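You operate a simulated robot arm through the tools that you are given. There is no shell and no other tool. Be economical: measure what you need, move in short steps, check, and stop when the job is done.

You run a simulated robot arm. Do the job below in one go: nothing can be reset, and whatever is moved stays where it is left.

JOB
Press the wet felt pack and lay it on the purple mat.
Fine: at the hand press: tin cup under the spout first, tray in, pump to the green line, let it drain, green button once, tray out; spill nothing; other packs stay.
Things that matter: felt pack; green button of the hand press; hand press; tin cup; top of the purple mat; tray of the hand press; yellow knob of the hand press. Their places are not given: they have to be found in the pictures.

The check looks at the end state, three seconds after you hand in, the way a careful person would. Anything else that was tipped, shoved, dropped, spilled or broken makes it a failure.

ROBOT AND FRAMES
A 7-joint arm with a two-finger parallel gripper, fixed in place. Base frame: the origin is at the foot of the arm, x ahead of it, y to its left, z up; the work surface is at about z = 0. Units: cm, rad, N and s.
With the tool pointing down near the work surface it reaches from about 24 to 62 cm from the base axis. Its first joint turns from -1.152 to 1.152 rad. Payload 2.6 kg.
Tool frame: the origin (TCP) lies between the finger pads and is the grasp point; the fingertips stand 3 cm ahead of it; z points along the fingers, y is the line along which they close. The gripper opens to 9.4 cm. The fingers are 2.8 cm wide and 1 cm thick; the gripper's body (5 by 9.6 cm) begins 5.5 cm behind the TCP.
Orientation is that of the tool frame in the base frame, as a unit quaternion [x, y, z, w]. With the fingers straight down and closing along the base's y, the tool's x points along the base's -x, its y along +y and its z along -z.

CONTROLS
- The arm moves only by the tool play_rows. Its argument "plan" is a list of rows, each a list of 7 numbers: the shift along the tool's x, y, z in cm, then the turn, a rotation vector about the tool's x, y, z in rad, then the finger opening in cm, from 0 to 9.4. In form: [[x, y, z, rx, ry, rz, claw], ...]. A call has 1 to 8 rows; each row shifts and turns the commanded pose from where the row before left it, along the tool's axes as they then stand. Rows are played at 5 a second. More than 5 cm and 0.15 rad between two rows, or a gripper value outside its range, and nothing of the call is played. Where a pose cannot be reached the arm comes as near as it can. A force on the tool above 90 N (or 10 N above the force at the start of the call, whichever is more), or a blocked arm, ends the call early, and 0.2 s more pass. The fingers move at their own pace (about 7.2 cm/s each) and stop on an object; they squeeze with about 29 N. The grip force told is the motor's: it shows also when the fingers shut on nothing. Time passes only in rows, and 0.2 s behind the last, so rows that do not move let the fingers close. It gives the time, the measured TCP pose, the force on the tool (base axes), the opening and the grip force at its end, in the units of the frame above (readings bear some noise), with the torque about the TCP (base axes, N m) and any sound that the robot's microphone picked up.
- Cameras (640 x 400 px; columns grow to the right, rows downward): "scene" is fixed at [3.7, 42.89, 56.72]; the picture's right is [-0.77, -0.63, 0.00], its down [-0.35, 0.43, -0.83] and it looks along [0.53, -0.65, -0.55] (base axes); focal length 286 px, centre (320, 200). "wrist" rides on the gripper at [7.6, 1.4, -10.3] in the tool frame; the picture's right is [-0.18, 0.98, 0.00], its down [-0.75, -0.14, -0.64] and it looks along [-0.63, -0.12, 0.77] (tool axes); focal length 243 px, centre (320, 200).
- grab_frame(camera): a new picture of that camera. The clock stands still meanwhile.
- pixel_to_xyz(camera, pixels): for up to 12 pixels [column, row] of the newest picture of that camera ("zoom" is the newest enlarged one), the place [x, y, z] in the base frame of the surface seen there, good to about 0.2 cm. The clock stands still meanwhile.
- zoom(camera, box): a new picture of the part [left, top, right, bottom] of that camera's present view, enlarged. The clock stands still meanwhile.
- close_job(): hands the job in; it is judged then, once.

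Keep the steps short. Do not move on a guess: measure, check each grasp and each placing, and mend mistakes. In all there are 80 turns and 46 pictures (those below and enlarged ones count). Leave the gripper open and the arm clear of the work at the hand-in unless told otherwise, and finish with a single line.

The tools are called after "Call:" as a command line: name --pt "numbers of a row" for each row, then --argument value for the rest, lists and objects as JSON in quotes. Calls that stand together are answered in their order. play_rows: Moves the arm, as the interface text tells. Its arguments: {"type":"object","properties":{"plan":{"type":"array"}},"required":["plan"]} The other tools are called the same way: grab_frame (camera) takes a picture; pixel_to_xyz (camera, pixels) gives the place of the surface under pixels of a picture; zoom (camera, box) takes an enlarged picture of a part of a camera's view; close_job () hands the job in.

At the start:

```text
time: 0.0
tool_pos: [33.36, -4.09, 39.96]
orientation: [0.001, 1.0, 0.0, 0.0]
force: [0.1, 0.7, 0.2]
ft_torque: [0.01, 0.01, -0.02]
opening: 9.4
finger_force: 0.0
```

scene: 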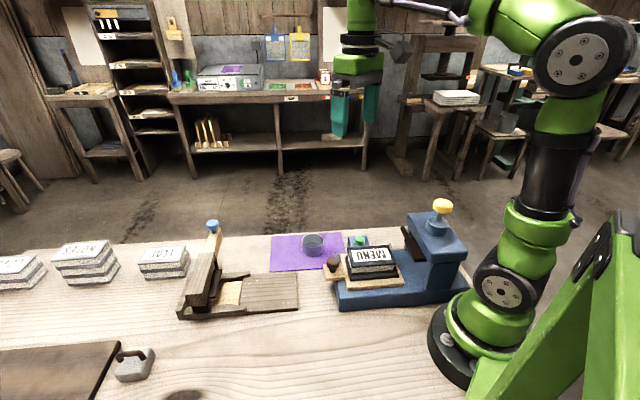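
wrist: 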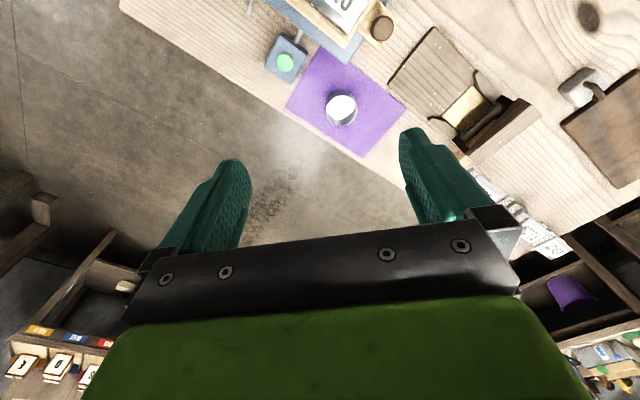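

I see the blue press at about (400,260) in the scene view, with a pack marked MENU on its tray. The cup stands on the purple mat at (313,245). I'll enlarge both areas first.

Call:
zoom --camera "scene" --box '[260, 180, 480, 320]'

Call:
zoom --camera "scene" --box '[0, 200, 310, 400]'

Call:
zoom --camera "wrist" --box '[220, 0, 460, 150]'

```text
2.86 times, centred on (370, 250) of scene
```

zoom: 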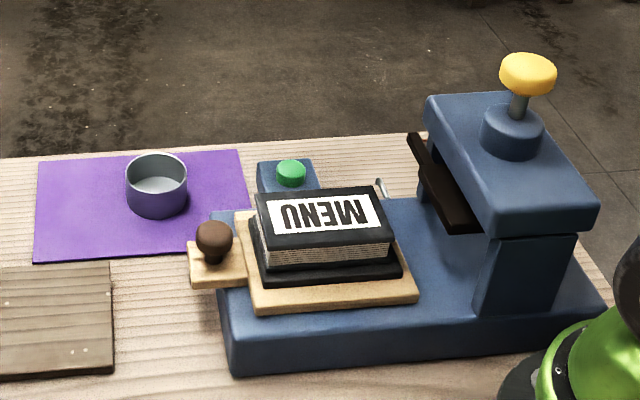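

```text
2.00 times, centred on (155, 300) of scene
```

zoom: 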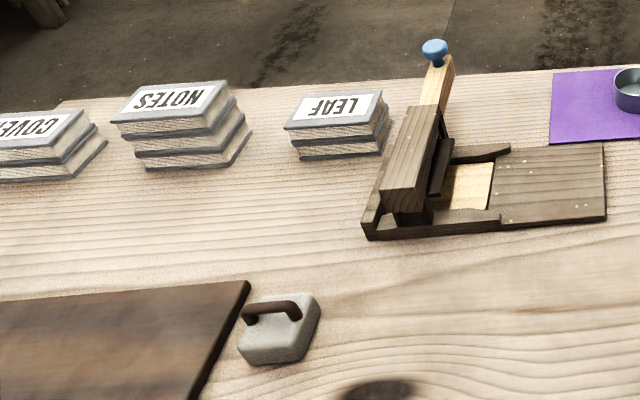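

```text
2.67 times, centred on (340, 75) of wrist
```

zoom: 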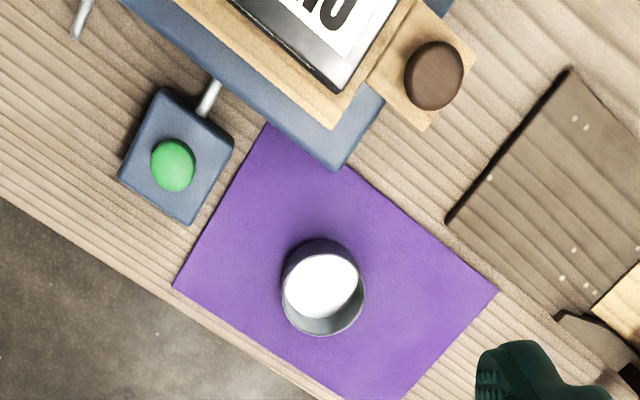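

First measurements: knob, button, spout, tray handle, pack corners and mat corners in the scene view, and the cup, mat and button in the enlarged wrist view.

Call:
pixel_to_xyz --camera "scene" --pixels '[[442.4, 204], [359.8, 240], [391, 244.8], [332.6, 261], [349.5, 248], [388.5, 247], [395, 262], [353, 265], [400, 275], [425, 225], [417, 250], [450, 285]]'

Call:
pixel_to_xyz --camera "zoom" --pixels '[[172, 165], [268, 128], [492, 293], [178, 284], [82, 15], [210, 95], [434, 75], [320, 285], [290, 262], [330, 333], [338, 168], [335, 90]]'

```text
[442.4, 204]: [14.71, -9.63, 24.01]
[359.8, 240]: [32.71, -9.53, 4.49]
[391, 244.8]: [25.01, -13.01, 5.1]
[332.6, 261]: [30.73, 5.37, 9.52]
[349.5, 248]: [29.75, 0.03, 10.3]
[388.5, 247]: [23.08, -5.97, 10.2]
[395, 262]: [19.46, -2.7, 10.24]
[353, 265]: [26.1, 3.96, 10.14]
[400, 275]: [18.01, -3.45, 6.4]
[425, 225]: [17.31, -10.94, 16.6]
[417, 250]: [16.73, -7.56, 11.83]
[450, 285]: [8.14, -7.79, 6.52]
```

```text
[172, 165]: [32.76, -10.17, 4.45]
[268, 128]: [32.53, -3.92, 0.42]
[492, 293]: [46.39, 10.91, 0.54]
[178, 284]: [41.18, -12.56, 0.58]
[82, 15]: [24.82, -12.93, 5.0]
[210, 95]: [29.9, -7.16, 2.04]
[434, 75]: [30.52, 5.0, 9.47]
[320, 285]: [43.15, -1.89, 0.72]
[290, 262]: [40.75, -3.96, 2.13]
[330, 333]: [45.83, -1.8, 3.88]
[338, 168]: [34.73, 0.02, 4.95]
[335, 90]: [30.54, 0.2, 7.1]
```

The press runs diagonally, with its tray direction about (-0.74,-0.67). The spout is near (25,-13,5) and the cup near (43,-2). I'll go down partway over the cup for a closer look.

Call:
play_rows --pt "-1.5 0.4 4.5 0 0 0 9.4" --pt "-1.5 0.4 4.5 0 0 0 9.4" --pt "-1.5 0.4 4.5 0 0 0 9.4" --pt "-1.5 0.4 4.5 0 0 0 9.4" --pt "-1.5 0.4 4 0 0 0 9.4"

Call:
grab_frame --camera "wrist"

```text
time: 1.2
tool_pos: [40.8, -2.26, 18.09]
orientation: [0.0, 1.0, -0.001, 0.0]
force: [0.0, 0.3, 0.6]
ft_torque: [0.0, 0.0, 0.01]
opening: 9.4
finger_force: 0.0
```

```text
40 pictures are left
```

wrist: 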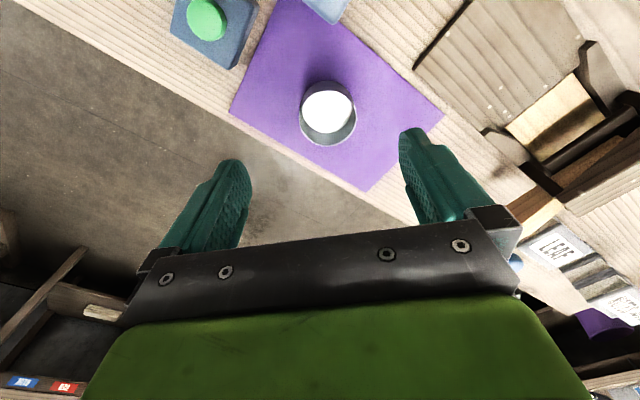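

The cup shows at (328,115). I'll measure its rim, the mat corners and the button box.

Call:
pixel_to_xyz --camera "wrist" --pixels '[[301, 116], [355, 120], [328, 144], [314, 85], [345, 88], [326, 112], [232, 108], [442, 113], [367, 189], [272, 5], [238, 65], [173, 30]]'

Call:
zoom --camera "wrist" --box '[240, 50, 400, 150]'

```text
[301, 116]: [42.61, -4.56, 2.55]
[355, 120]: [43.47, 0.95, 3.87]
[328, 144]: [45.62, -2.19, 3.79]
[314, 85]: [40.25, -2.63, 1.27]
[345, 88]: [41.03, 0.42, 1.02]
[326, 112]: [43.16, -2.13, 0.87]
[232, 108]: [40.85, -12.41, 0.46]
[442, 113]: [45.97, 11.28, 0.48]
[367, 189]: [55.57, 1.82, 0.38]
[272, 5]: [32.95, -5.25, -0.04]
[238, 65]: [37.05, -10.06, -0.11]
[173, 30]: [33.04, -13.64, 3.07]
```

```text
4.00 times, centred on (320, 100) of wrist
```

zoom: 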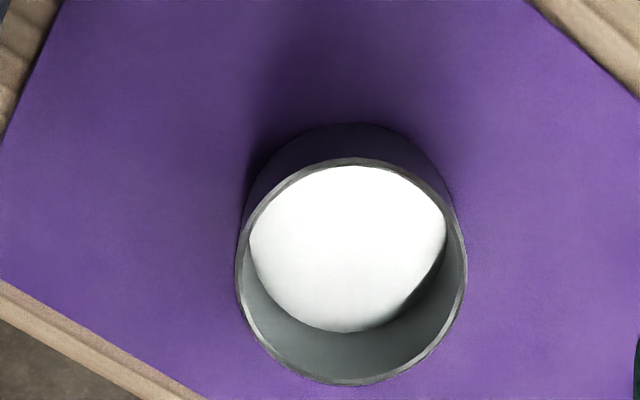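

I'll measure the rim more finely in this enlarged picture.

Call:
pixel_to_xyz --camera "zoom" --pixels '[[240, 270], [463, 270], [350, 160], [350, 381], [270, 190], [430, 190], [275, 350], [430, 350], [350, 130], [350, 250]]'

```text
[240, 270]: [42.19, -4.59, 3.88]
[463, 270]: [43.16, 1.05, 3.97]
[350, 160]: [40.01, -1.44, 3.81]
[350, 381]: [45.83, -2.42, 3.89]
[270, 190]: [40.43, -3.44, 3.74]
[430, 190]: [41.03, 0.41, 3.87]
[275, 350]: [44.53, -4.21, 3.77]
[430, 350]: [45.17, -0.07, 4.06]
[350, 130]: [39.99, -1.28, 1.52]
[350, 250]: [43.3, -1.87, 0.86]
```

The cup centre is at about (42.9,-1.85), its rim is 3.9 high and it is 5.9 across. Next I'll swing the hand round to look at the spout side of the press.

Call:
play_rows --pt "1.2 -4.5 -1 0 0 0 9.4" --pt "1.2 -4.5 -1 0 0 0 9.4" --pt "1.2 -4.5 -1 0 0 0 9.4" --pt "1.2 -4.5 -1 0 0 0 9.4" --pt "0 0 0 0 0 -0.145 9.4" --pt "0 0 0 0 0 -0.145 9.4" --pt "0 0 0 0 0 -0.145 9.4" --pt "0 0 0 0 0 -0.145 9.4"

Call:
play_rows --pt "0 0 0 0 0 -0.145 9.4" --pt "0 0 0 0 0 -0.145 9.4" --pt "0 0 0 0 0 -0.145 9.4" --pt "0 0 0 0 0 -0.145 9.4" --pt "0 0 0 0 0 -0.145 9.4" --pt "0 0 0 0 0 -0.145 9.4" --pt "0 0 0 0 0 -0.145 9.4" --pt "0 0 0 0 0 -0.145 9.4"

Call:
grab_frame --camera "wrist"

```text
time: 3.0
tool_pos: [36.04, -20.13, 22.0]
orientation: [-0.287, 0.958, -0.001, 0.0]
force: [-0.3, 0.2, 0.3]
ft_torque: [-0.01, 0.0, 0.01]
opening: 9.39
finger_force: 0.0
```

```text
time: 4.8
tool_pos: [36.19, -20.14, 21.98]
orientation: [0.765, -0.644, 0.0, -0.001]
force: [0.4, -0.6, 0.1]
ft_torque: [0.03, 0.0, -0.01]
opening: 9.4
finger_force: 0.1
```

```text
38 pictures are left
```

wrist: 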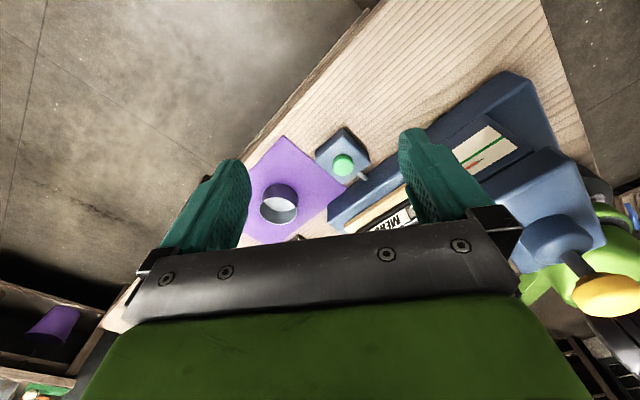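

The gauge with its green line shows at (485,150), but a finger hides the spout. I'll turn a little further.

Call:
play_rows --pt "0 0 0 0 0 -0.145 9.4" --pt "0 0 0 0 0 -0.145 9.4" --pt "0 0 0 0 0 -0.145 9.4" --pt "0 0 0 0 0 -0.145 9.4"

Call:
zoom --camera "wrist" --box '[220, 60, 540, 260]'

```text
time: 5.8
tool_pos: [36.35, -19.98, 21.77]
orientation: [0.917, -0.4, 0.0, 0.002]
force: [0.6, -0.6, 0.4]
ft_torque: [-0.02, 0.01, -0.01]
opening: 9.43
finger_force: 0.0
out of reach, approached as far as the arm can: row 4
```

```text
2.00 times, centred on (380, 160) of wrist
```

zoom: 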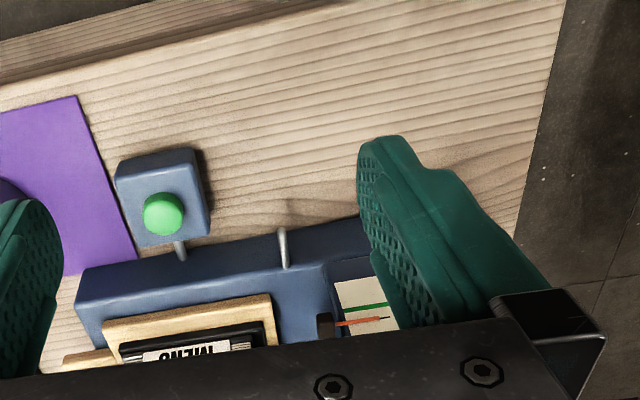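

The spout is at (283,248) in this enlarged view. I'll measure it along with the button, button box, press edge and gauge.

Call:
pixel_to_xyz --camera "zoom" --pixels '[[282, 230], [284, 248], [287, 266], [163, 213], [117, 165], [195, 150], [208, 232], [140, 262], [240, 242], [350, 218], [320, 290], [362, 307]]'

Call:
pixel_to_xyz --camera "zoom" --pixels '[[345, 323], [385, 318], [352, 285], [180, 250], [90, 268], [270, 296], [325, 325], [380, 285]]'

```text
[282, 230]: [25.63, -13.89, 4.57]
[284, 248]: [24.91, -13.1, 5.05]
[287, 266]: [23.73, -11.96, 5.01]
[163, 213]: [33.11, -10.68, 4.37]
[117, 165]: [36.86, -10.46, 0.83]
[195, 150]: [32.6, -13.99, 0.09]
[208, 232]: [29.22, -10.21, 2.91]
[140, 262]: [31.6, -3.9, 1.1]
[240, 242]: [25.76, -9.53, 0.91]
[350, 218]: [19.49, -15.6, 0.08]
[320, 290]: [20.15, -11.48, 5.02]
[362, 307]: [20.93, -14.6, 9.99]
```

```text
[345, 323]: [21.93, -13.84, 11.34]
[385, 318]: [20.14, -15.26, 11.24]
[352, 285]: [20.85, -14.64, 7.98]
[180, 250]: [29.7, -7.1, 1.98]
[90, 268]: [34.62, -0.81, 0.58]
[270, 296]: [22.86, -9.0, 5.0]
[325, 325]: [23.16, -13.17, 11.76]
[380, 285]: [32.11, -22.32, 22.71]
```

The spout tip is at about (25.6,-13.9,4.6), sticking about 3 cm out of the press wall, so the cup should stand at about (26.0,-14.2). The hand's yaw already suits that. I'll move over the cup with this yaw and stop above it to check.

Call:
play_rows --pt "-2.21 -4.28 0 0 0 0 9.4" --pt "-2.21 -4.28 0 0 0 0 9.4" --pt "-2.21 -4.28 0 0 0 0 9.4" --pt "-2.21 -4.28 0 0 0 0 9.4" --pt "0 0 4.5 0 0 0 9.4" --pt "0 0 4.5 0 0 0 9.4" --pt "0 0 2 0 0 0 9.4"

Call:
grab_frame --camera "wrist"

```text
time: 7.4
tool_pos: [42.89, -1.56, 10.84]
orientation: [0.917, -0.4, 0.0, 0.0]
force: [0.4, 0.5, 0.2]
ft_torque: [-0.02, -0.05, -0.01]
opening: 9.4
finger_force: 0.0
```

```text
36 pictures are left
```

wrist: 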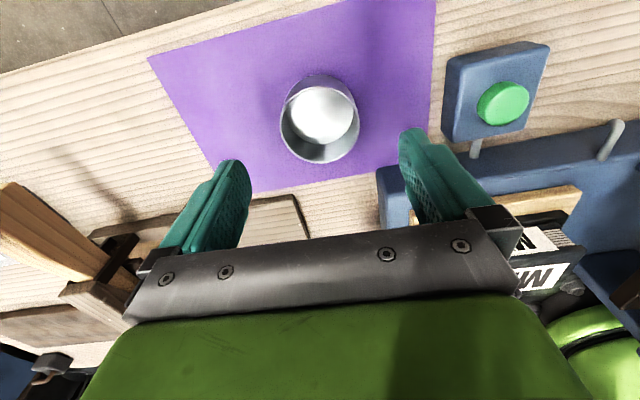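

The cup is centred between the fingers. I'll go down and close on it.

Call:
play_rows --pt "0.2 0.2 2.5 0 0 0 9.4" --pt "0 0 2.5 0 0 0 9.4" --pt "0 0 1.95 0 0 0 9.4" --pt "0 0 0 0 0 0 5.5" --pt "0 0 0 0 0 0 5" --pt "0 0 0 0 0 0 5"

Call:
play_rows --pt "0 0 -1 0 0 0 5" --pt "0 0 -4 0 0 0 5" --pt "0 0 -4 0 0 0 5"

Call:
grab_frame --camera "wrist"

```text
time: 8.8
tool_pos: [42.78, -1.96, 3.91]
orientation: [0.917, -0.398, 0.001, 0.0]
force: [1.3, -0.3, 0.1]
ft_torque: [0.0, -0.02, 0.0]
opening: 5.9
finger_force: 28.4
```

```text
time: 9.6
tool_pos: [42.52, -2.11, 13.02]
orientation: [0.917, -0.399, 0.0, 0.001]
force: [0.4, 0.9, 0.5]
ft_torque: [0.02, 0.0, 0.0]
opening: 5.91
finger_force: 28.7
```

```text
35 pictures are left
```

wrist: 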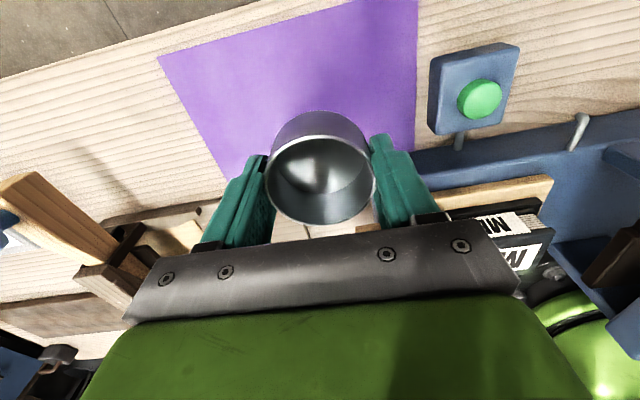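

The cup is held, opening 5.9. I'll carry it to a point outward of the spout and look.

Call:
play_rows --pt "0.66 4.05 0 0 0 0 5" --pt "0.66 4.05 0 0 0 0 5" --pt "0.66 4.05 0 0 0 0 5" --pt "0.66 4.05 0 0 0 0 5" --pt "0.66 4.05 0 0 0 0 5" --pt "0 0 3 0 0 0 5" --pt "0 0 3 0 0 0 5"

Call:
grab_frame --camera "wrist"

```text
time: 11.2
tool_pos: [30.23, -18.24, 6.92]
orientation: [0.917, -0.399, 0.001, 0.0]
force: [-0.5, -0.6, -0.3]
ft_torque: [-0.02, 0.0, 0.0]
opening: 5.91
finger_force: 28.9
```

```text
34 pictures are left
```

wrist: 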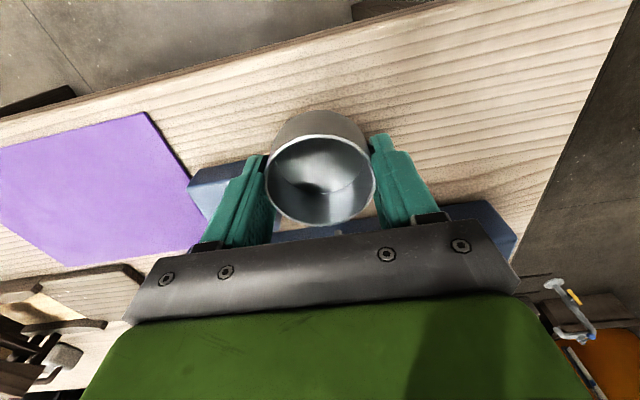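

The hand is clear. I'll lower it to just above the table, slightly away from the button box, then slide in under the spout in small steps.

Call:
play_rows --pt "0 0.5 1.5 0 0 0 5" --pt "0 0 1.85 0 0 0 5" --pt "-1.5 0 0 0 0 0 5" --pt "-1.4 0 0 0 0 0 5" --pt "0 0 0 0 0 0 5"

Call:
grab_frame --camera "wrist"

Call:
zoom --camera "scene" --box '[330, 200, 450, 275]'

```text
time: 12.4
tool_pos: [27.78, -16.41, 3.52]
orientation: [0.917, -0.4, 0.0, 0.001]
force: [0.5, -0.8, -0.7]
ft_torque: [0.0, -0.02, -0.02]
opening: 5.91
finger_force: 28.7
```

```text
33 pictures are left
```

wrist: 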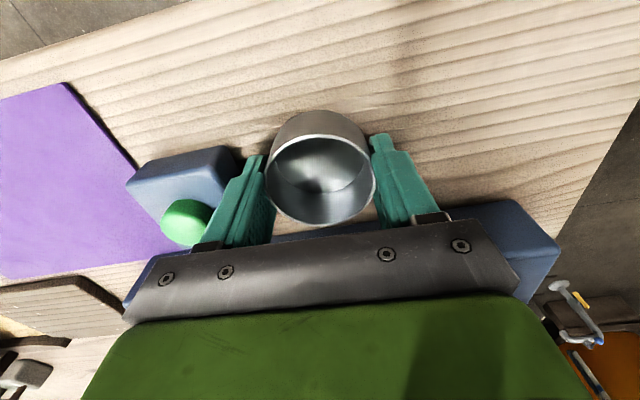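

```text
5.33 times, centred on (390, 238) of scene
```

zoom: 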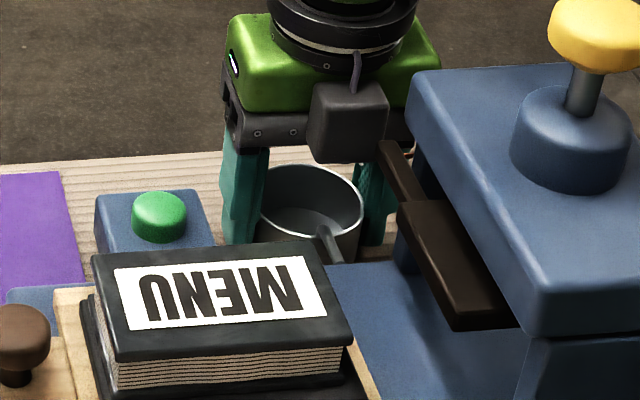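

The spout lines up with the cup in the scene view, at (325,240). I'll slide on inward in small steps, then check.

Call:
play_rows --pt "-1 0 0 0 0 0 5" --pt "-0.9 0 0 0 0 0 5" --pt "-0.8 0 0 0 0 0 5" --pt "0 0 0 0 0 0 5"

Call:
zoom --camera "scene" --box '[330, 200, 450, 275]'

```text
time: 13.4
tool_pos: [25.92, -14.56, 3.43]
orientation: [0.917, -0.4, 0.0, 0.0]
force: [-0.1, -0.7, -0.2]
ft_torque: [-0.03, 0.02, 0.01]
opening: 5.91
finger_force: 28.5
```

```text
5.33 times, centred on (390, 238) of scene
```

zoom: 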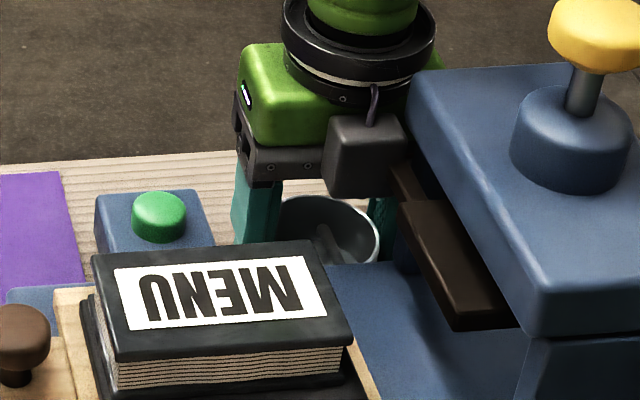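

The spout tip is now over the inside of the cup at (320,228). I'll open a little, because the button box is close, then lift slightly and back straight out.

Call:
play_rows --pt "0 0 0 0 0 0 6.6" --pt "0 0 0 0 0 0 7.2" --pt "0 0 0 0 0 0 7.2"

Call:
play_rows --pt "2 0 0 0 0 0 7.2" --pt "3 0 0 0 0 0 7.2" --pt "3 0 -1 0 0 0 7.2" --pt "0 0 -5 0 0 0 7.2" --pt "0 0 -5 0 0 0 7.2" --pt "0 0 -5 0 0 0 7.2"

Call:
zoom --camera "scene" --box '[330, 200, 450, 275]'

Call:
grab_frame --camera "wrist"

```text
time: 14.2
tool_pos: [26.08, -14.55, 3.4]
orientation: [0.917, -0.399, 0.0, 0.0]
force: [0.2, 0.5, -0.4]
ft_torque: [0.05, 0.03, 0.0]
opening: 7.18
finger_force: 0.0
```

```text
time: 15.6
tool_pos: [33.0, -19.21, 18.14]
orientation: [0.916, -0.401, 0.001, 0.002]
force: [0.0, 0.1, -0.4]
ft_torque: [-0.03, 0.04, 0.0]
opening: 7.19
finger_force: 0.0
out of reach, approached as far as the arm can: row 6
```

```text
5.33 times, centred on (390, 238) of scene
```

zoom: 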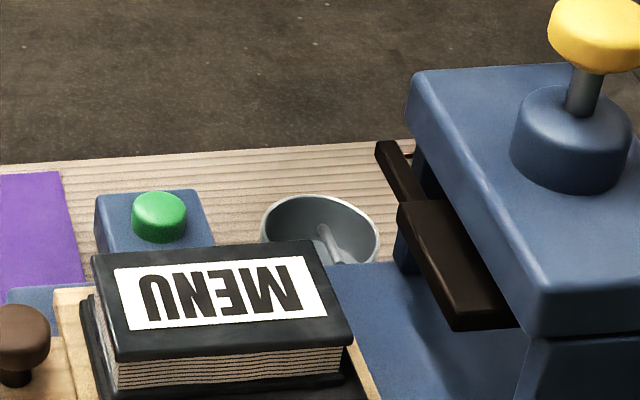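

```text
29 pictures are left
```

wrist: 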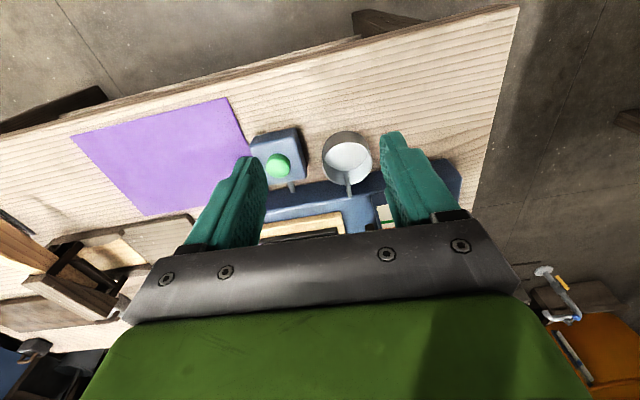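

The cup stands under the spout, with the spout ending inside its rim. Next is the tray. I'll turn the hand the other way round, so the camera looks along the press from the handle side, at a safe height.

Call:
play_rows --pt "-1 0 -1 0 0 0.145 7.2" --pt "-1 0 -1 0 0 0.145 7.2" --pt "0 0 0 0 0 0.148 7.2" --pt "0 0 0 0 0 0.148 7.2" --pt "0 0 0 0 0 0.148 7.2" --pt "0 0 0 0 0 0.148 7.2" --pt "0 0 0 0 0 0.148 7.2" --pt "0 0 0 0 0 0.148 7.2"

Call:
play_rows --pt "0 0 0 0 0 0.148 7.2" --pt "0 0 0 0 0 0.148 7.2" --pt "0 0 0 0 0 0.148 7.2" --pt "0 0 0 0 0 0.148 7.2" --pt "0 0 0 0 0 0.148 7.2" --pt "0 0 0 0 0 0.148 7.2" --pt "0 0 0 0 0 0.148 7.2" --pt "0 0 0 0 0 0.148 7.2"

```text
time: 17.4
tool_pos: [32.1, -17.54, 19.99]
orientation: [-0.539, 0.842, -0.001, 0.0]
force: [-0.4, -0.4, -0.3]
ft_torque: [0.02, -0.03, 0.0]
opening: 7.23
finger_force: 0.2
```

```text
time: 19.2
tool_pos: [32.1, -17.56, 20.01]
orientation: [0.022, 1.0, 0.0, 0.0]
force: [0.2, 0.5, 0.1]
ft_torque: [0.0, -0.01, 0.01]
opening: 7.19
finger_force: 0.1
```

Call:
play_rows --pt "-1 4.6 0 0 0 0.1 7.2" --pt "-1 4.6 0 0 0 0.1 7.2" --pt "-1.5 4.4 0 0 0 0.1 7.2" --pt "-2 4.3 0 0 0 0.1 7.2" --pt "-2 4.3 0 0 0 0.1 7.2" --pt "-3 3.8 0 0 0 0.1 7.2" --pt "0 0 0 0 0 0.145 7.2" --pt "0 0 0 0 0 0.145 7.2"

Call:
play_rows --pt "0 0 0 0 0 0.148 7.2" --pt "0 0 0 0 0 0.148 7.2" --pt "0 0 0 0 0 0.148 7.2" --pt "0 0 0 0 0 0.148 7.2" --pt "0 0 0 0 0 0.148 7.2" --pt "0 0 0 0 0 0.148 7.2" --pt "0 0 0 0 0 0.148 7.2" --pt "0 0 0 0 0 0.148 7.2"

Call:
grab_frame --camera "wrist"

```text
time: 21.0
tool_pos: [48.9, 3.4, 20.04]
orientation: [0.451, 0.893, 0.0, 0.0]
force: [0.0, 0.2, 0.4]
ft_torque: [-0.03, -0.01, 0.02]
opening: 7.19
finger_force: 0.2
```

```text
time: 22.8
tool_pos: [48.98, 3.44, 20.06]
orientation: [0.872, 0.489, 0.001, 0.0]
force: [0.1, -0.4, -0.2]
ft_torque: [-0.02, 0.01, 0.03]
opening: 7.2
finger_force: 0.0
```

```text
28 pictures are left
```

wrist: 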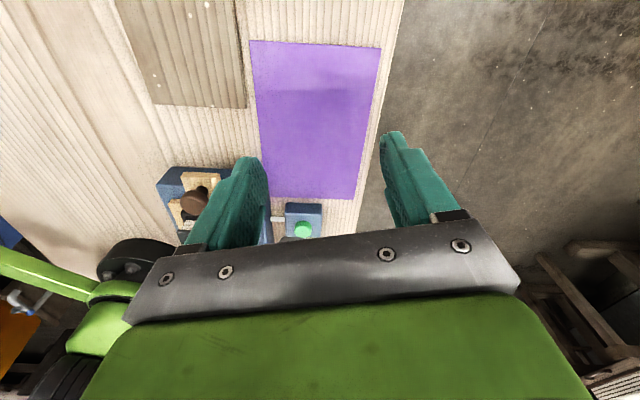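

I'll turn the last bit to line up with the press, then go above the brown tray handle.

Call:
play_rows --pt "0 0 0 0 0 0.123 7.2" --pt "0 0 0 0 0 0.123 7.2" --pt "-2.97 -3.55 0.5 0 0 0 7.2" --pt "-2.97 -3.55 0.5 0 0 0 7.2" --pt "-2.97 -3.55 1 0 0 0 7.2" --pt "-2.97 -3.55 2 0 0 0 7.2"

Call:
grab_frame --camera "wrist"

```text
refused: row 6 steps farther than a row can; nothing moved
```

```text
27 pictures are left
```

wrist: 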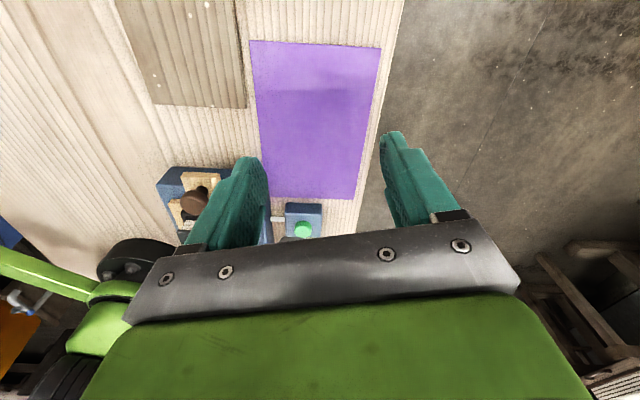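

One row was too long, so I'll send it again with shorter steps.

Call:
play_rows --pt "0 0 0 0 0 0.123 7.2" --pt "0 0 0 0 0 0.123 7.2" --pt "-2.97 -3.55 0.5 0 0 0 7.2" --pt "-2.97 -3.55 0.5 0 0 0 7.2" --pt "-2.97 -3.55 0.5 0 0 0 7.2" --pt "-2.97 -3.55 0.5 0 0 0 7.2" --pt "0 0 2 0 0 0 7.2"

Call:
grab_frame --camera "wrist"

```text
time: 24.4
tool_pos: [30.49, 5.25, 15.97]
orientation: [0.925, 0.38, 0.0, 0.0]
force: [-0.2, -0.4, 0.1]
ft_torque: [0.0, 0.0, 0.01]
opening: 7.19
finger_force: 0.1
```

```text
26 pictures are left
```

wrist: 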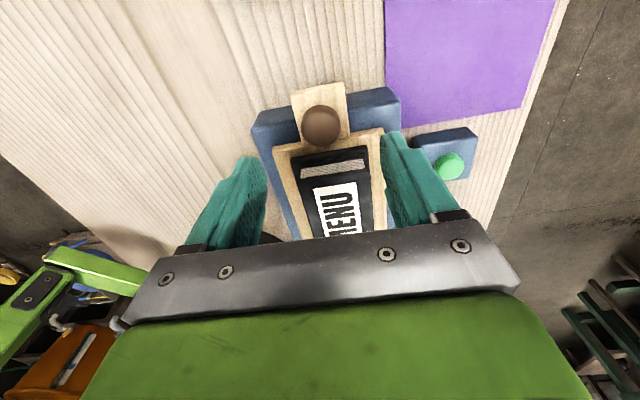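

The brown knob shows at (322,126), centred between the fingers. I'll measure it, the tray and the pack.

Call:
pixel_to_xyz --camera "wrist" --pixels '[[322, 124], [304, 126], [340, 126], [321, 108], [321, 143], [297, 98], [342, 88], [304, 161], [363, 152], [280, 150], [380, 134], [335, 170]]'

Call:
zoom --camera "wrist" --box '[240, 75, 400, 175]'

```text
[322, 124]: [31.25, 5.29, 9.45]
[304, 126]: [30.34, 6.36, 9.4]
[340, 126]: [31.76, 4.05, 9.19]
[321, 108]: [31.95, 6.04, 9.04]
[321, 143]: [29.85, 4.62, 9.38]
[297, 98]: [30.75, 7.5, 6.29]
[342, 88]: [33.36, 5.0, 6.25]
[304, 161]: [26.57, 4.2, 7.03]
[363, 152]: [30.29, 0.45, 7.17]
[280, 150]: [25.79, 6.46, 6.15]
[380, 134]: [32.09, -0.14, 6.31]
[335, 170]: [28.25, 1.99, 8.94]
```

```text
4.00 times, centred on (320, 125) of wrist
```

zoom: 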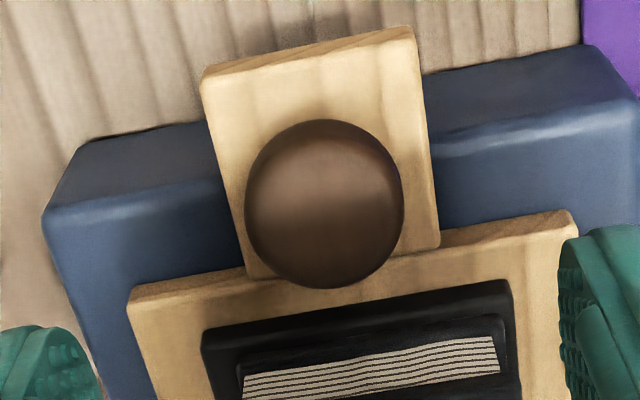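

The knob is about 2.6 cm across, centred near (30.95,5.25), and its top is at 9.5. I'll lower to z 9.8, so the fingertips stay above the tray at 6.3–7, and close.

Call:
play_rows --pt "0.3 0.3 2.5 0 0 0 6" --pt "0 0 2.5 0 0 0 5" --pt "0 0 1.2 0 0 0 4.5" --pt "0 0 0 0 0 0 3" --pt "0 0 0 0 0 0 2" --pt "0 0 0 0 0 0 2"

Call:
grab_frame --camera "wrist"

```text
time: 25.8
tool_pos: [30.67, 5.35, 9.84]
orientation: [0.925, 0.38, -0.002, 0.0]
force: [-9.5, 10.6, -1.6]
ft_torque: [0.55, -0.26, -0.12]
opening: 2.96
finger_force: 44.9
```

```text
24 pictures are left
```

wrist: 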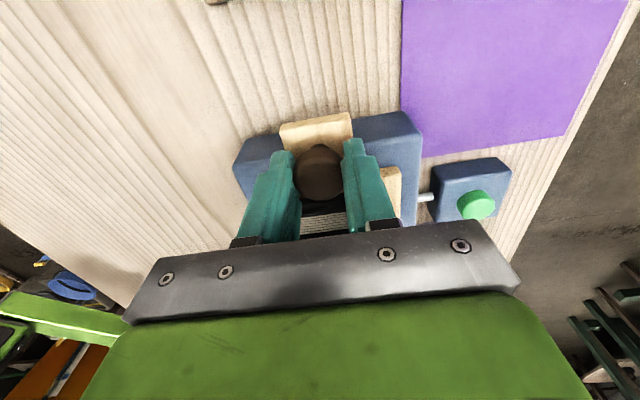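

The knob is held, with a sideways pull of about 14 N. I'll ease 0.3 toward it, then push the tray in.

Call:
play_rows --pt "0 -0.25 0 0 0 0 2" --pt "-0.5 0 0 0 0 0 2" --pt "-1 0 0 0 0 0 2" --pt "-1 0 0 0 0 0 2" --pt "-1 0 0 0 0 0 2"

Call:
zoom --camera "scene" --box '[300, 180, 480, 300]'

```text
time: 27.0
tool_pos: [28.23, 2.79, 9.89]
orientation: [0.925, 0.38, 0.0, 0.001]
force: [17.9, -16.1, -31.6]
ft_torque: [-0.43, 0.08, 0.02]
opening: 2.91
finger_force: 45.0
```

```text
3.33 times, centred on (390, 240) of scene
```

zoom: 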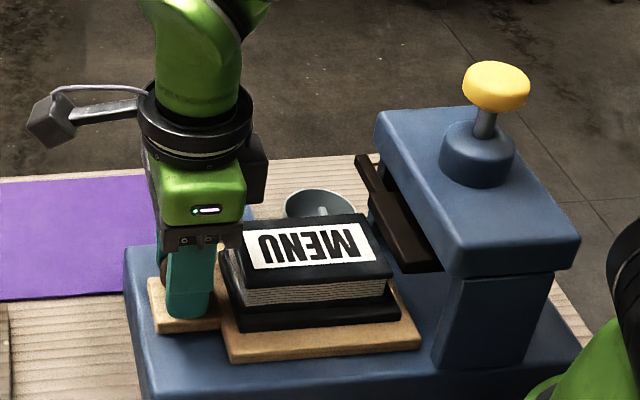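

The tray slides with the hand. There is some sideways and upward strain, so I'll ease it a little (+Y, slightly down) and push on.

Call:
play_rows --pt "0 0.15 0.15 0 0 0 2" --pt "0 0 0 0 0 0 2"

Call:
play_rows --pt "-1 0 0 0 0 0 2" --pt "-1 0 0 0 0 0 2" --pt "-1 0 0 0 0 0 2" --pt "-1 0 0 0 0 0 2"

```text
time: 27.6
tool_pos: [28.37, 2.85, 9.95]
orientation: [0.925, 0.38, 0.002, -0.001]
force: [8.3, -8.9, 14.3]
ft_torque: [-0.89, 0.69, -0.06]
opening: 2.91
finger_force: 45.2
```

```text
time: 28.6
tool_pos: [25.51, 0.01, 9.82]
orientation: [0.925, 0.38, 0.0, -0.001]
force: [-4.3, 3.3, 34.1]
ft_torque: [0.17, -0.05, -0.02]
opening: 2.95
finger_force: 45.4
```

Call:
play_rows --pt "0 0 -0.12 0 0 0 2" --pt "-1 0 0 0 0 0 2" --pt "-1 0 0 0 0 0 2" --pt "-1 0 0 0 0 0 2" --pt "-0.5 0 0 0 0 0 2"

Call:
zoom --camera "scene" --box '[300, 180, 480, 300]'

```text
time: 29.8
tool_pos: [22.94, -2.6, 9.82]
orientation: [0.924, 0.381, 0.0, 0.0]
force: [17.8, -17.7, -32.0]
ft_torque: [-0.54, 0.24, 0.05]
opening: 2.94
finger_force: 44.9
```

```text
3.33 times, centred on (390, 240) of scene
```

zoom: 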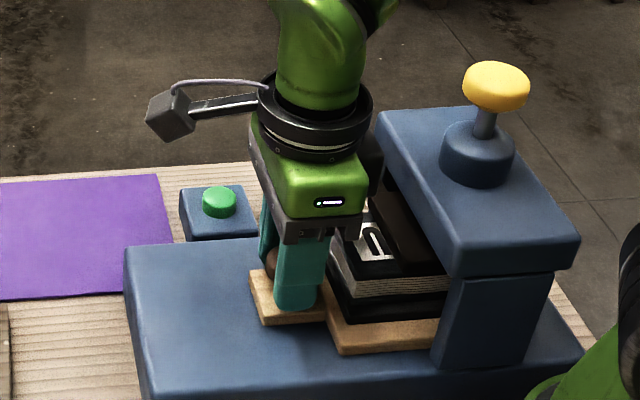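

The pack is going under the head. I'll go on in smaller steps until it stops.

Call:
play_rows --pt "0 0.1 0.12 0 0 0 2" --pt "-0.7 0 0 0 0 0 2" --pt "-0.7 0 0 0 0 0 2" --pt "-0.6 0 0 0 0 0 2"

Call:
zoom --camera "scene" --box '[300, 180, 480, 300]'

```text
time: 30.8
tool_pos: [21.68, -3.9, 9.84]
orientation: [0.925, 0.38, 0.001, 0.0]
force: [-3.7, 5.3, 34.6]
ft_torque: [0.27, -0.05, -0.02]
opening: 2.96
finger_force: 45.1
```

```text
3.33 times, centred on (390, 240) of scene
```

zoom: 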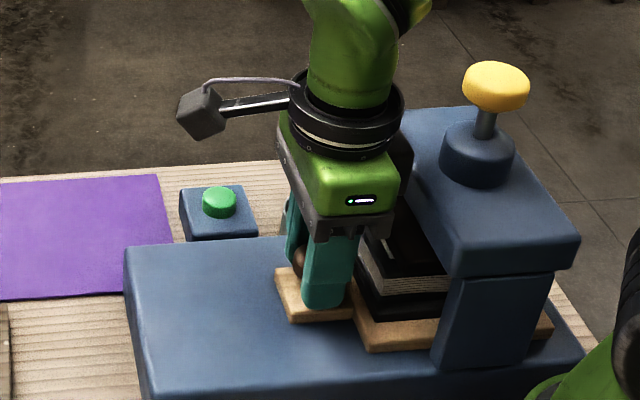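

No stop has been felt yet. I'll creep further in 0.3 cm steps, easing the vertical strain, and watch the force.

Call:
play_rows --pt "0 0 -0.12 0 0 0 2" --pt "-0.3 0 0 0 0 0 2" --pt "-0.3 0 0 0 0 0 2" --pt "-0.3 0 0 0 0 0 2"

```text
time: 31.8
tool_pos: [20.97, -4.41, 9.99]
orientation: [0.925, 0.381, 0.001, -0.001]
force: [20.1, 24.7, -16.5]
ft_torque: [0.4, -0.36, 0.01]
opening: 2.96
finger_force: 45.2
```

The force along the slide jumped to 32 N with almost no torque, so the tray is at its stop. A tiny extra push will confirm it.

Call:
play_rows --pt "-0.2 0 0 0 0 0 2" --pt "0 0 0 0 0 0 2"

Call:
play_rows --pt "0.2 0 0 0 0 0 2" --pt "0 0 0 0 0 0 4.5" --pt "0 0 0 0 0 0 5.2" --pt "0.5 0 -2 0 0 0 5.2" --pt "2 0 -4 0 0 0 5.2" --pt "2 0 -4 0 0 0 5.2"

Call:
grab_frame --camera "wrist"

```text
time: 32.4
tool_pos: [20.92, -4.56, 9.95]
orientation: [0.926, 0.378, 0.0, -0.003]
force: [4.7, 40.6, 15.6]
ft_torque: [0.79, -0.05, -0.07]
opening: 2.92
finger_force: 44.4
```

```text
time: 33.8
tool_pos: [24.39, -1.45, 20.05]
orientation: [0.925, 0.379, 0.0, 0.001]
force: [-0.8, -0.2, 0.9]
ft_torque: [0.01, 0.01, -0.01]
opening: 5.2
finger_force: 0.1
```

```text
20 pictures are left
```

wrist: 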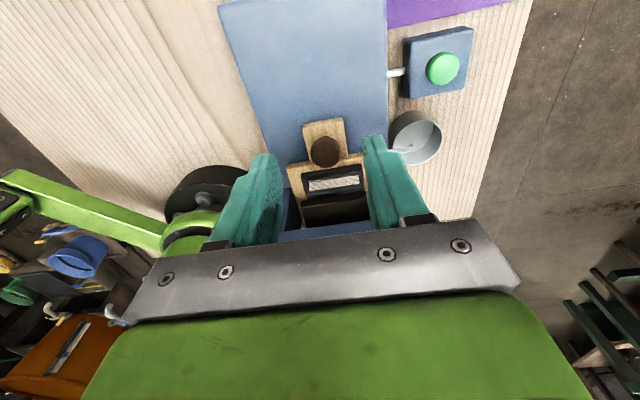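

The tray is fully in. Now the pump. I'll close the fingers, rise, and go toward a point above the yellow knob at (14.7,-9.6, top 24), checking the reach.

Call:
play_rows --pt "0 0 -4.5 0 0 0 2" --pt "0 0 -4.5 0 0 0 0" --pt "0 0 -1.5 0 0 0 0" --pt "-3 -0.25 0 0 0 0 0" --pt "-3 -0.25 0 0 0 0 0" --pt "-3 -0.25 0 0 0 0 0"

```text
time: 35.2
tool_pos: [17.25, -7.11, 30.28]
orientation: [0.925, 0.381, 0.001, 0.0]
force: [-0.3, -0.8, -0.1]
ft_torque: [0.0, 0.0, 0.01]
opening: 0.02
finger_force: 29.1
```

It is reachable. I'll do the last 3.5 cm and look.

Call:
play_rows --pt "-1.8 -0.1 0 0 0 0 0" --pt "-1.7 -0.1 0 0 0 0 0" --pt "0 0 0 0 0 0 0"

Call:
zoom --camera "wrist" --box '[200, 60, 480, 235]'

```text
time: 36.0
tool_pos: [14.61, -9.46, 30.29]
orientation: [0.925, 0.38, 0.0, 0.0]
force: [0.0, 0.0, 0.1]
ft_torque: [-0.02, 0.01, 0.0]
opening: 0.0
finger_force: 29.1
```

```text
2.29 times, centred on (340, 148) of wrist
```

zoom: 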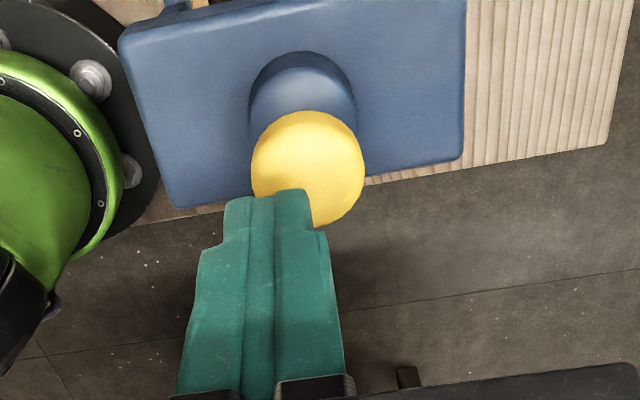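

Call:
pixel_to_xyz --camera "zoom" --pixels '[[307, 165], [258, 168], [358, 165], [305, 118], [330, 215]]'

```text
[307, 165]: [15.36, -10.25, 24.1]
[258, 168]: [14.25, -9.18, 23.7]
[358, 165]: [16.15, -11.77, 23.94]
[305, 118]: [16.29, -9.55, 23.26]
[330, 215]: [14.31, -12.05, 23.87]
```

The knob centre is really at about (15.0,-10.6), so I'll shift +1.1 across. Then I'll lower to just above the knob and give one gentle first push to feel the stroke.

Call:
play_rows --pt "-0.45 1.1 0 0 0 0 0" --pt "0 0 1.5 0 0 0 0" --pt "0 0 1 0 0 0 0" --pt "0 0 0.6 0 0 0 0" --pt "0 0 0.4 0 0 0 0" --pt "0 0 0.4 0 0 0 0"

```text
time: 37.4
tool_pos: [15.16, -10.6, 26.39]
orientation: [0.925, 0.38, 0.0, 0.0]
force: [0.8, -0.8, 2.6]
ft_torque: [-0.01, -0.04, 0.0]
opening: 0.0
finger_force: 29.1
```

The knob gives with a light spring (2.6 N). I'll push on in small steps to find the end of the stroke.

Call:
play_rows --pt "0 0 0.4 0 0 0 0" --pt "0 0 0.4 0 0 0 0" --pt "0 0 0.4 0 0 0 0"

```text
time: 38.2
tool_pos: [15.06, -10.7, 25.29]
orientation: [0.925, 0.38, 0.0, 0.001]
force: [0.8, 2.0, 3.7]
ft_torque: [0.07, -0.02, -0.02]
opening: 0.0
finger_force: 28.6
```

Call:
play_rows --pt "0 0 0.3 0 0 0 0" --pt "0 0 0.3 0 0 0 0" --pt "0 0 0.3 0 0 0 0"

```text
time: 39.0
tool_pos: [15.13, -10.61, 24.57]
orientation: [0.925, 0.379, 0.001, 0.002]
force: [-16.2, 7.7, 42.8]
ft_torque: [0.22, 0.49, 0.0]
opening: 0.01
finger_force: 28.9
```

The stroke ends at TCP z of about 24.6, with 43 N. I'll let the knob rise and move aside to read the gauge.

Call:
play_rows --pt "0 0 -2 0 0 0 0" --pt "0 0 -3 0 0 0 0" --pt "2.93 3.58 0 0 0 0 0" --pt "2.93 3.58 0 0 0 0 0" --pt "2.93 3.58 0 0 0 0 0" --pt "2.93 3.58 0 0 0 0 0" --pt "2.93 3.58 1 0 0 0 0" --pt "0 0 4 0 0 0 0"

Call:
grab_frame --camera "wrist"

```text
time: 40.8
tool_pos: [38.08, -13.04, 24.31]
orientation: [0.925, 0.38, 0.0, -0.001]
force: [0.8, -1.3, -0.5]
ft_torque: [0.02, -0.02, 0.01]
opening: 0.0
finger_force: 29.1
```

```text
18 pictures are left
```

wrist: 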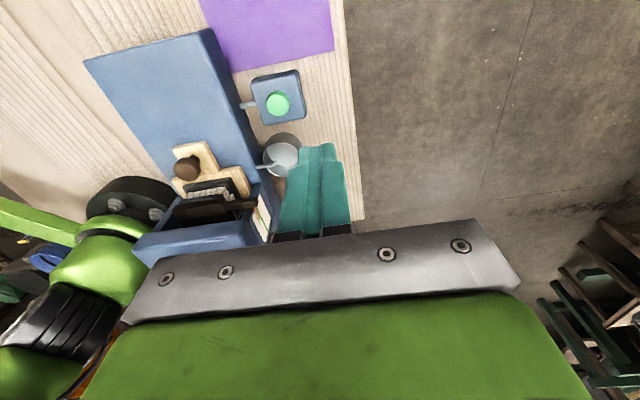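

The gauge shows at (262,218). I'll enlarge it.

Call:
zoom --camera "wrist" --box '[230, 185, 294, 245]'

```text
6.67 times, centred on (262, 215) of wrist
```

zoom: 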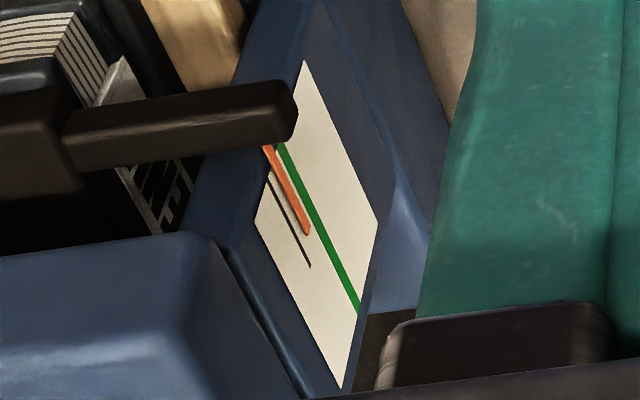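

Call:
pixel_to_xyz --camera "zoom" --pixels '[[287, 220], [305, 228], [318, 222], [345, 282], [307, 262], [286, 185], [296, 178], [273, 190]]'

```text
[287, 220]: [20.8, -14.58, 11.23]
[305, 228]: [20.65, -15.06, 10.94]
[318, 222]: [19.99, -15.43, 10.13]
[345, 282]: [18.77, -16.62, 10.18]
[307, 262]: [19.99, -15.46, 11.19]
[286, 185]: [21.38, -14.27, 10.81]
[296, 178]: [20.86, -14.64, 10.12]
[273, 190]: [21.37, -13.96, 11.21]
```

One stroke took the red needle from the black start mark (11.2) to about 10.85, and the green line is at 10.15. That suggests about three equal strokes. I'll go back and give a second one.

Call:
play_rows --pt "0 0 -4.5 0 0 0 0" --pt "-2.93 -3.58 -0.5 0 0 0 0" --pt "-2.93 -3.58 0 0 0 0 0" --pt "-2.93 -3.58 0 0 0 0 0" --pt "-2.93 -3.58 0 0 0 0 0" --pt "-2.93 -3.58 0 0 0 0 0" --pt "0 0 0 0 0 0 0"

```text
time: 42.4
tool_pos: [15.01, -10.54, 29.21]
orientation: [0.925, 0.381, 0.0, -0.001]
force: [0.0, -0.2, 0.2]
ft_torque: [0.0, -0.03, -0.02]
opening: 0.0
finger_force: 28.4
```

Call:
play_rows --pt "0 0 1.8 0 0 0 0" --pt "0 0 0.45 0 0 0 0" --pt "0 0 0.45 0 0 0 0" --pt "0 0 0.45 0 0 0 0" --pt "0 0 0.45 0 0 0 0" --pt "0 0 0.45 0 0 0 0" --pt "0 0 0.4 0 0 0 0" --pt "0 0 0.25 0 0 0 0"

Call:
play_rows --pt "0 0 -2 0 0 0 0" --pt "0 0 -3 0 0 0 0" --pt "2.93 3.58 0 0 0 0 0" --pt "2.93 3.58 0 0 0 0 0" --pt "2.93 3.58 0 0 0 0 0" --pt "2.93 3.58 0 0 0 0 0" --pt "2.93 3.58 1 0 0 0 0" --pt "0 0 4 0 0 0 0"

Call:
zoom --camera "wrist" --box '[230, 185, 294, 245]'

```text
time: 44.2
tool_pos: [15.1, -10.71, 24.6]
orientation: [0.925, 0.379, 0.001, 0.0]
force: [-9.2, 3.1, 23.3]
ft_torque: [0.13, 0.28, 0.03]
opening: 0.0
finger_force: 28.9
```

```text
time: 46.0
tool_pos: [38.16, -13.32, 24.67]
orientation: [0.925, 0.38, 0.0, 0.0]
force: [-0.4, -0.5, 0.0]
ft_torque: [-0.02, 0.03, 0.03]
opening: 0.0
finger_force: 29.2
```

```text
6.67 times, centred on (262, 215) of wrist
```

zoom: 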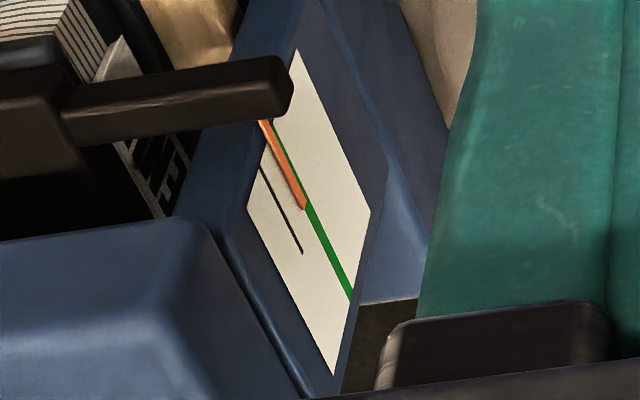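

The red needle is now almost at the green line. I'll measure it.

Call:
pixel_to_xyz --camera "zoom" --pixels '[[301, 205], [290, 182], [280, 160], [312, 215], [335, 262], [290, 235], [296, 180]]'

```text
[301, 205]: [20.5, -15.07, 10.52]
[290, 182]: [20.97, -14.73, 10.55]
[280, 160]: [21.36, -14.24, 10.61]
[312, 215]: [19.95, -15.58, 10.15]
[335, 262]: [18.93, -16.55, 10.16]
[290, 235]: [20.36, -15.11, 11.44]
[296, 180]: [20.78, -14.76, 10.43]
```

The needle is at 10.5, so each stroke gives about 0.35. A third stroke should land on green at 10.15.

Call:
play_rows --pt "0 0 -4.5 0 0 0 0" --pt "-2.93 -3.58 -0.5 0 0 0 0" --pt "-2.93 -3.58 0 0 0 0 0" --pt "-2.93 -3.58 0 0 0 0 0" --pt "-2.93 -3.58 0 0 0 0 0" --pt "-2.93 -3.58 0 0 0 0 0" --pt "0 0 0 0 0 0 0"

Call:
play_rows --pt "0 0 1.8 0 0 0 0" --pt "0 0 0.45 0 0 0 0" --pt "0 0 0.45 0 0 0 0" --pt "0 0 0.45 0 0 0 0" --pt "0 0 0.45 0 0 0 0" --pt "0 0 0.45 0 0 0 0" --pt "0 0 0.45 0 0 0 0" --pt "0 0 0.25 0 0 0 0"

Call:
play_rows --pt "0 0 -2 0 0 0 0" --pt "0 0 -3 0 0 0 0" --pt "2.93 3.58 0 0 0 0 0" --pt "2.93 3.58 0 0 0 0 0" --pt "2.93 3.58 0 0 0 0 0" --pt "2.93 3.58 0 0 0 0 0" --pt "2.93 3.58 1 0 0 0 0" --pt "0 0 4 0 0 0 0"

Call:
zoom --camera "wrist" --box '[230, 125, 310, 245]'

```text
time: 47.6
tool_pos: [15.03, -10.57, 29.87]
orientation: [0.925, 0.38, 0.0, -0.001]
force: [-0.5, -0.2, -0.4]
ft_torque: [-0.01, 0.0, -0.03]
opening: 0.02
finger_force: 29.2
```

```text
time: 49.4
tool_pos: [15.13, -10.65, 24.99]
orientation: [0.925, 0.38, 0.0, 0.0]
force: [-1.3, 1.9, 4.8]
ft_torque: [0.08, 0.03, -0.03]
opening: 0.01
finger_force: 28.5
```

```text
time: 51.2
tool_pos: [38.28, -13.04, 24.82]
orientation: [0.925, 0.381, 0.0, 0.001]
force: [0.9, -0.5, 0.8]
ft_torque: [0.02, 0.01, -0.01]
opening: 0.0
finger_force: 29.2
```

```text
3.33 times, centred on (270, 185) of wrist
```

zoom: 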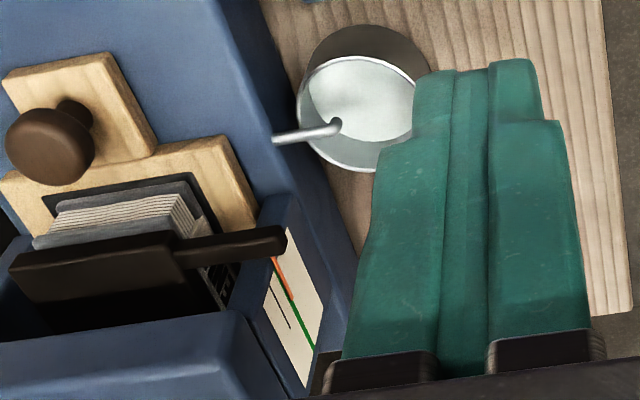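

The third stroke stopped slightly short of the bottom (z 24.99, 4.8 N). I'll read the gauge closely.

Call:
zoom --camera "wrist" --box '[240, 185, 294, 235]'

```text
8.00 times, centred on (267, 210) of wrist
```

zoom: 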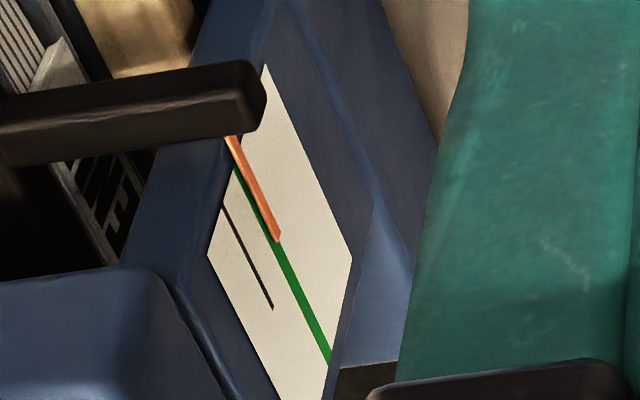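

Call:
pixel_to_xyz --camera "zoom" --pixels '[[272, 230], [262, 210], [252, 190], [258, 203], [290, 270], [305, 300], [255, 280], [250, 210]]'

```text
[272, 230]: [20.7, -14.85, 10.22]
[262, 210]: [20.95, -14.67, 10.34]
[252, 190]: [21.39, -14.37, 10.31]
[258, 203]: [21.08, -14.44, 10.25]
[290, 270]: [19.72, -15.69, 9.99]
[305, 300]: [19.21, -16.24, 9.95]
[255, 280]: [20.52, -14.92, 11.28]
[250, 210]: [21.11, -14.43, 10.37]
```

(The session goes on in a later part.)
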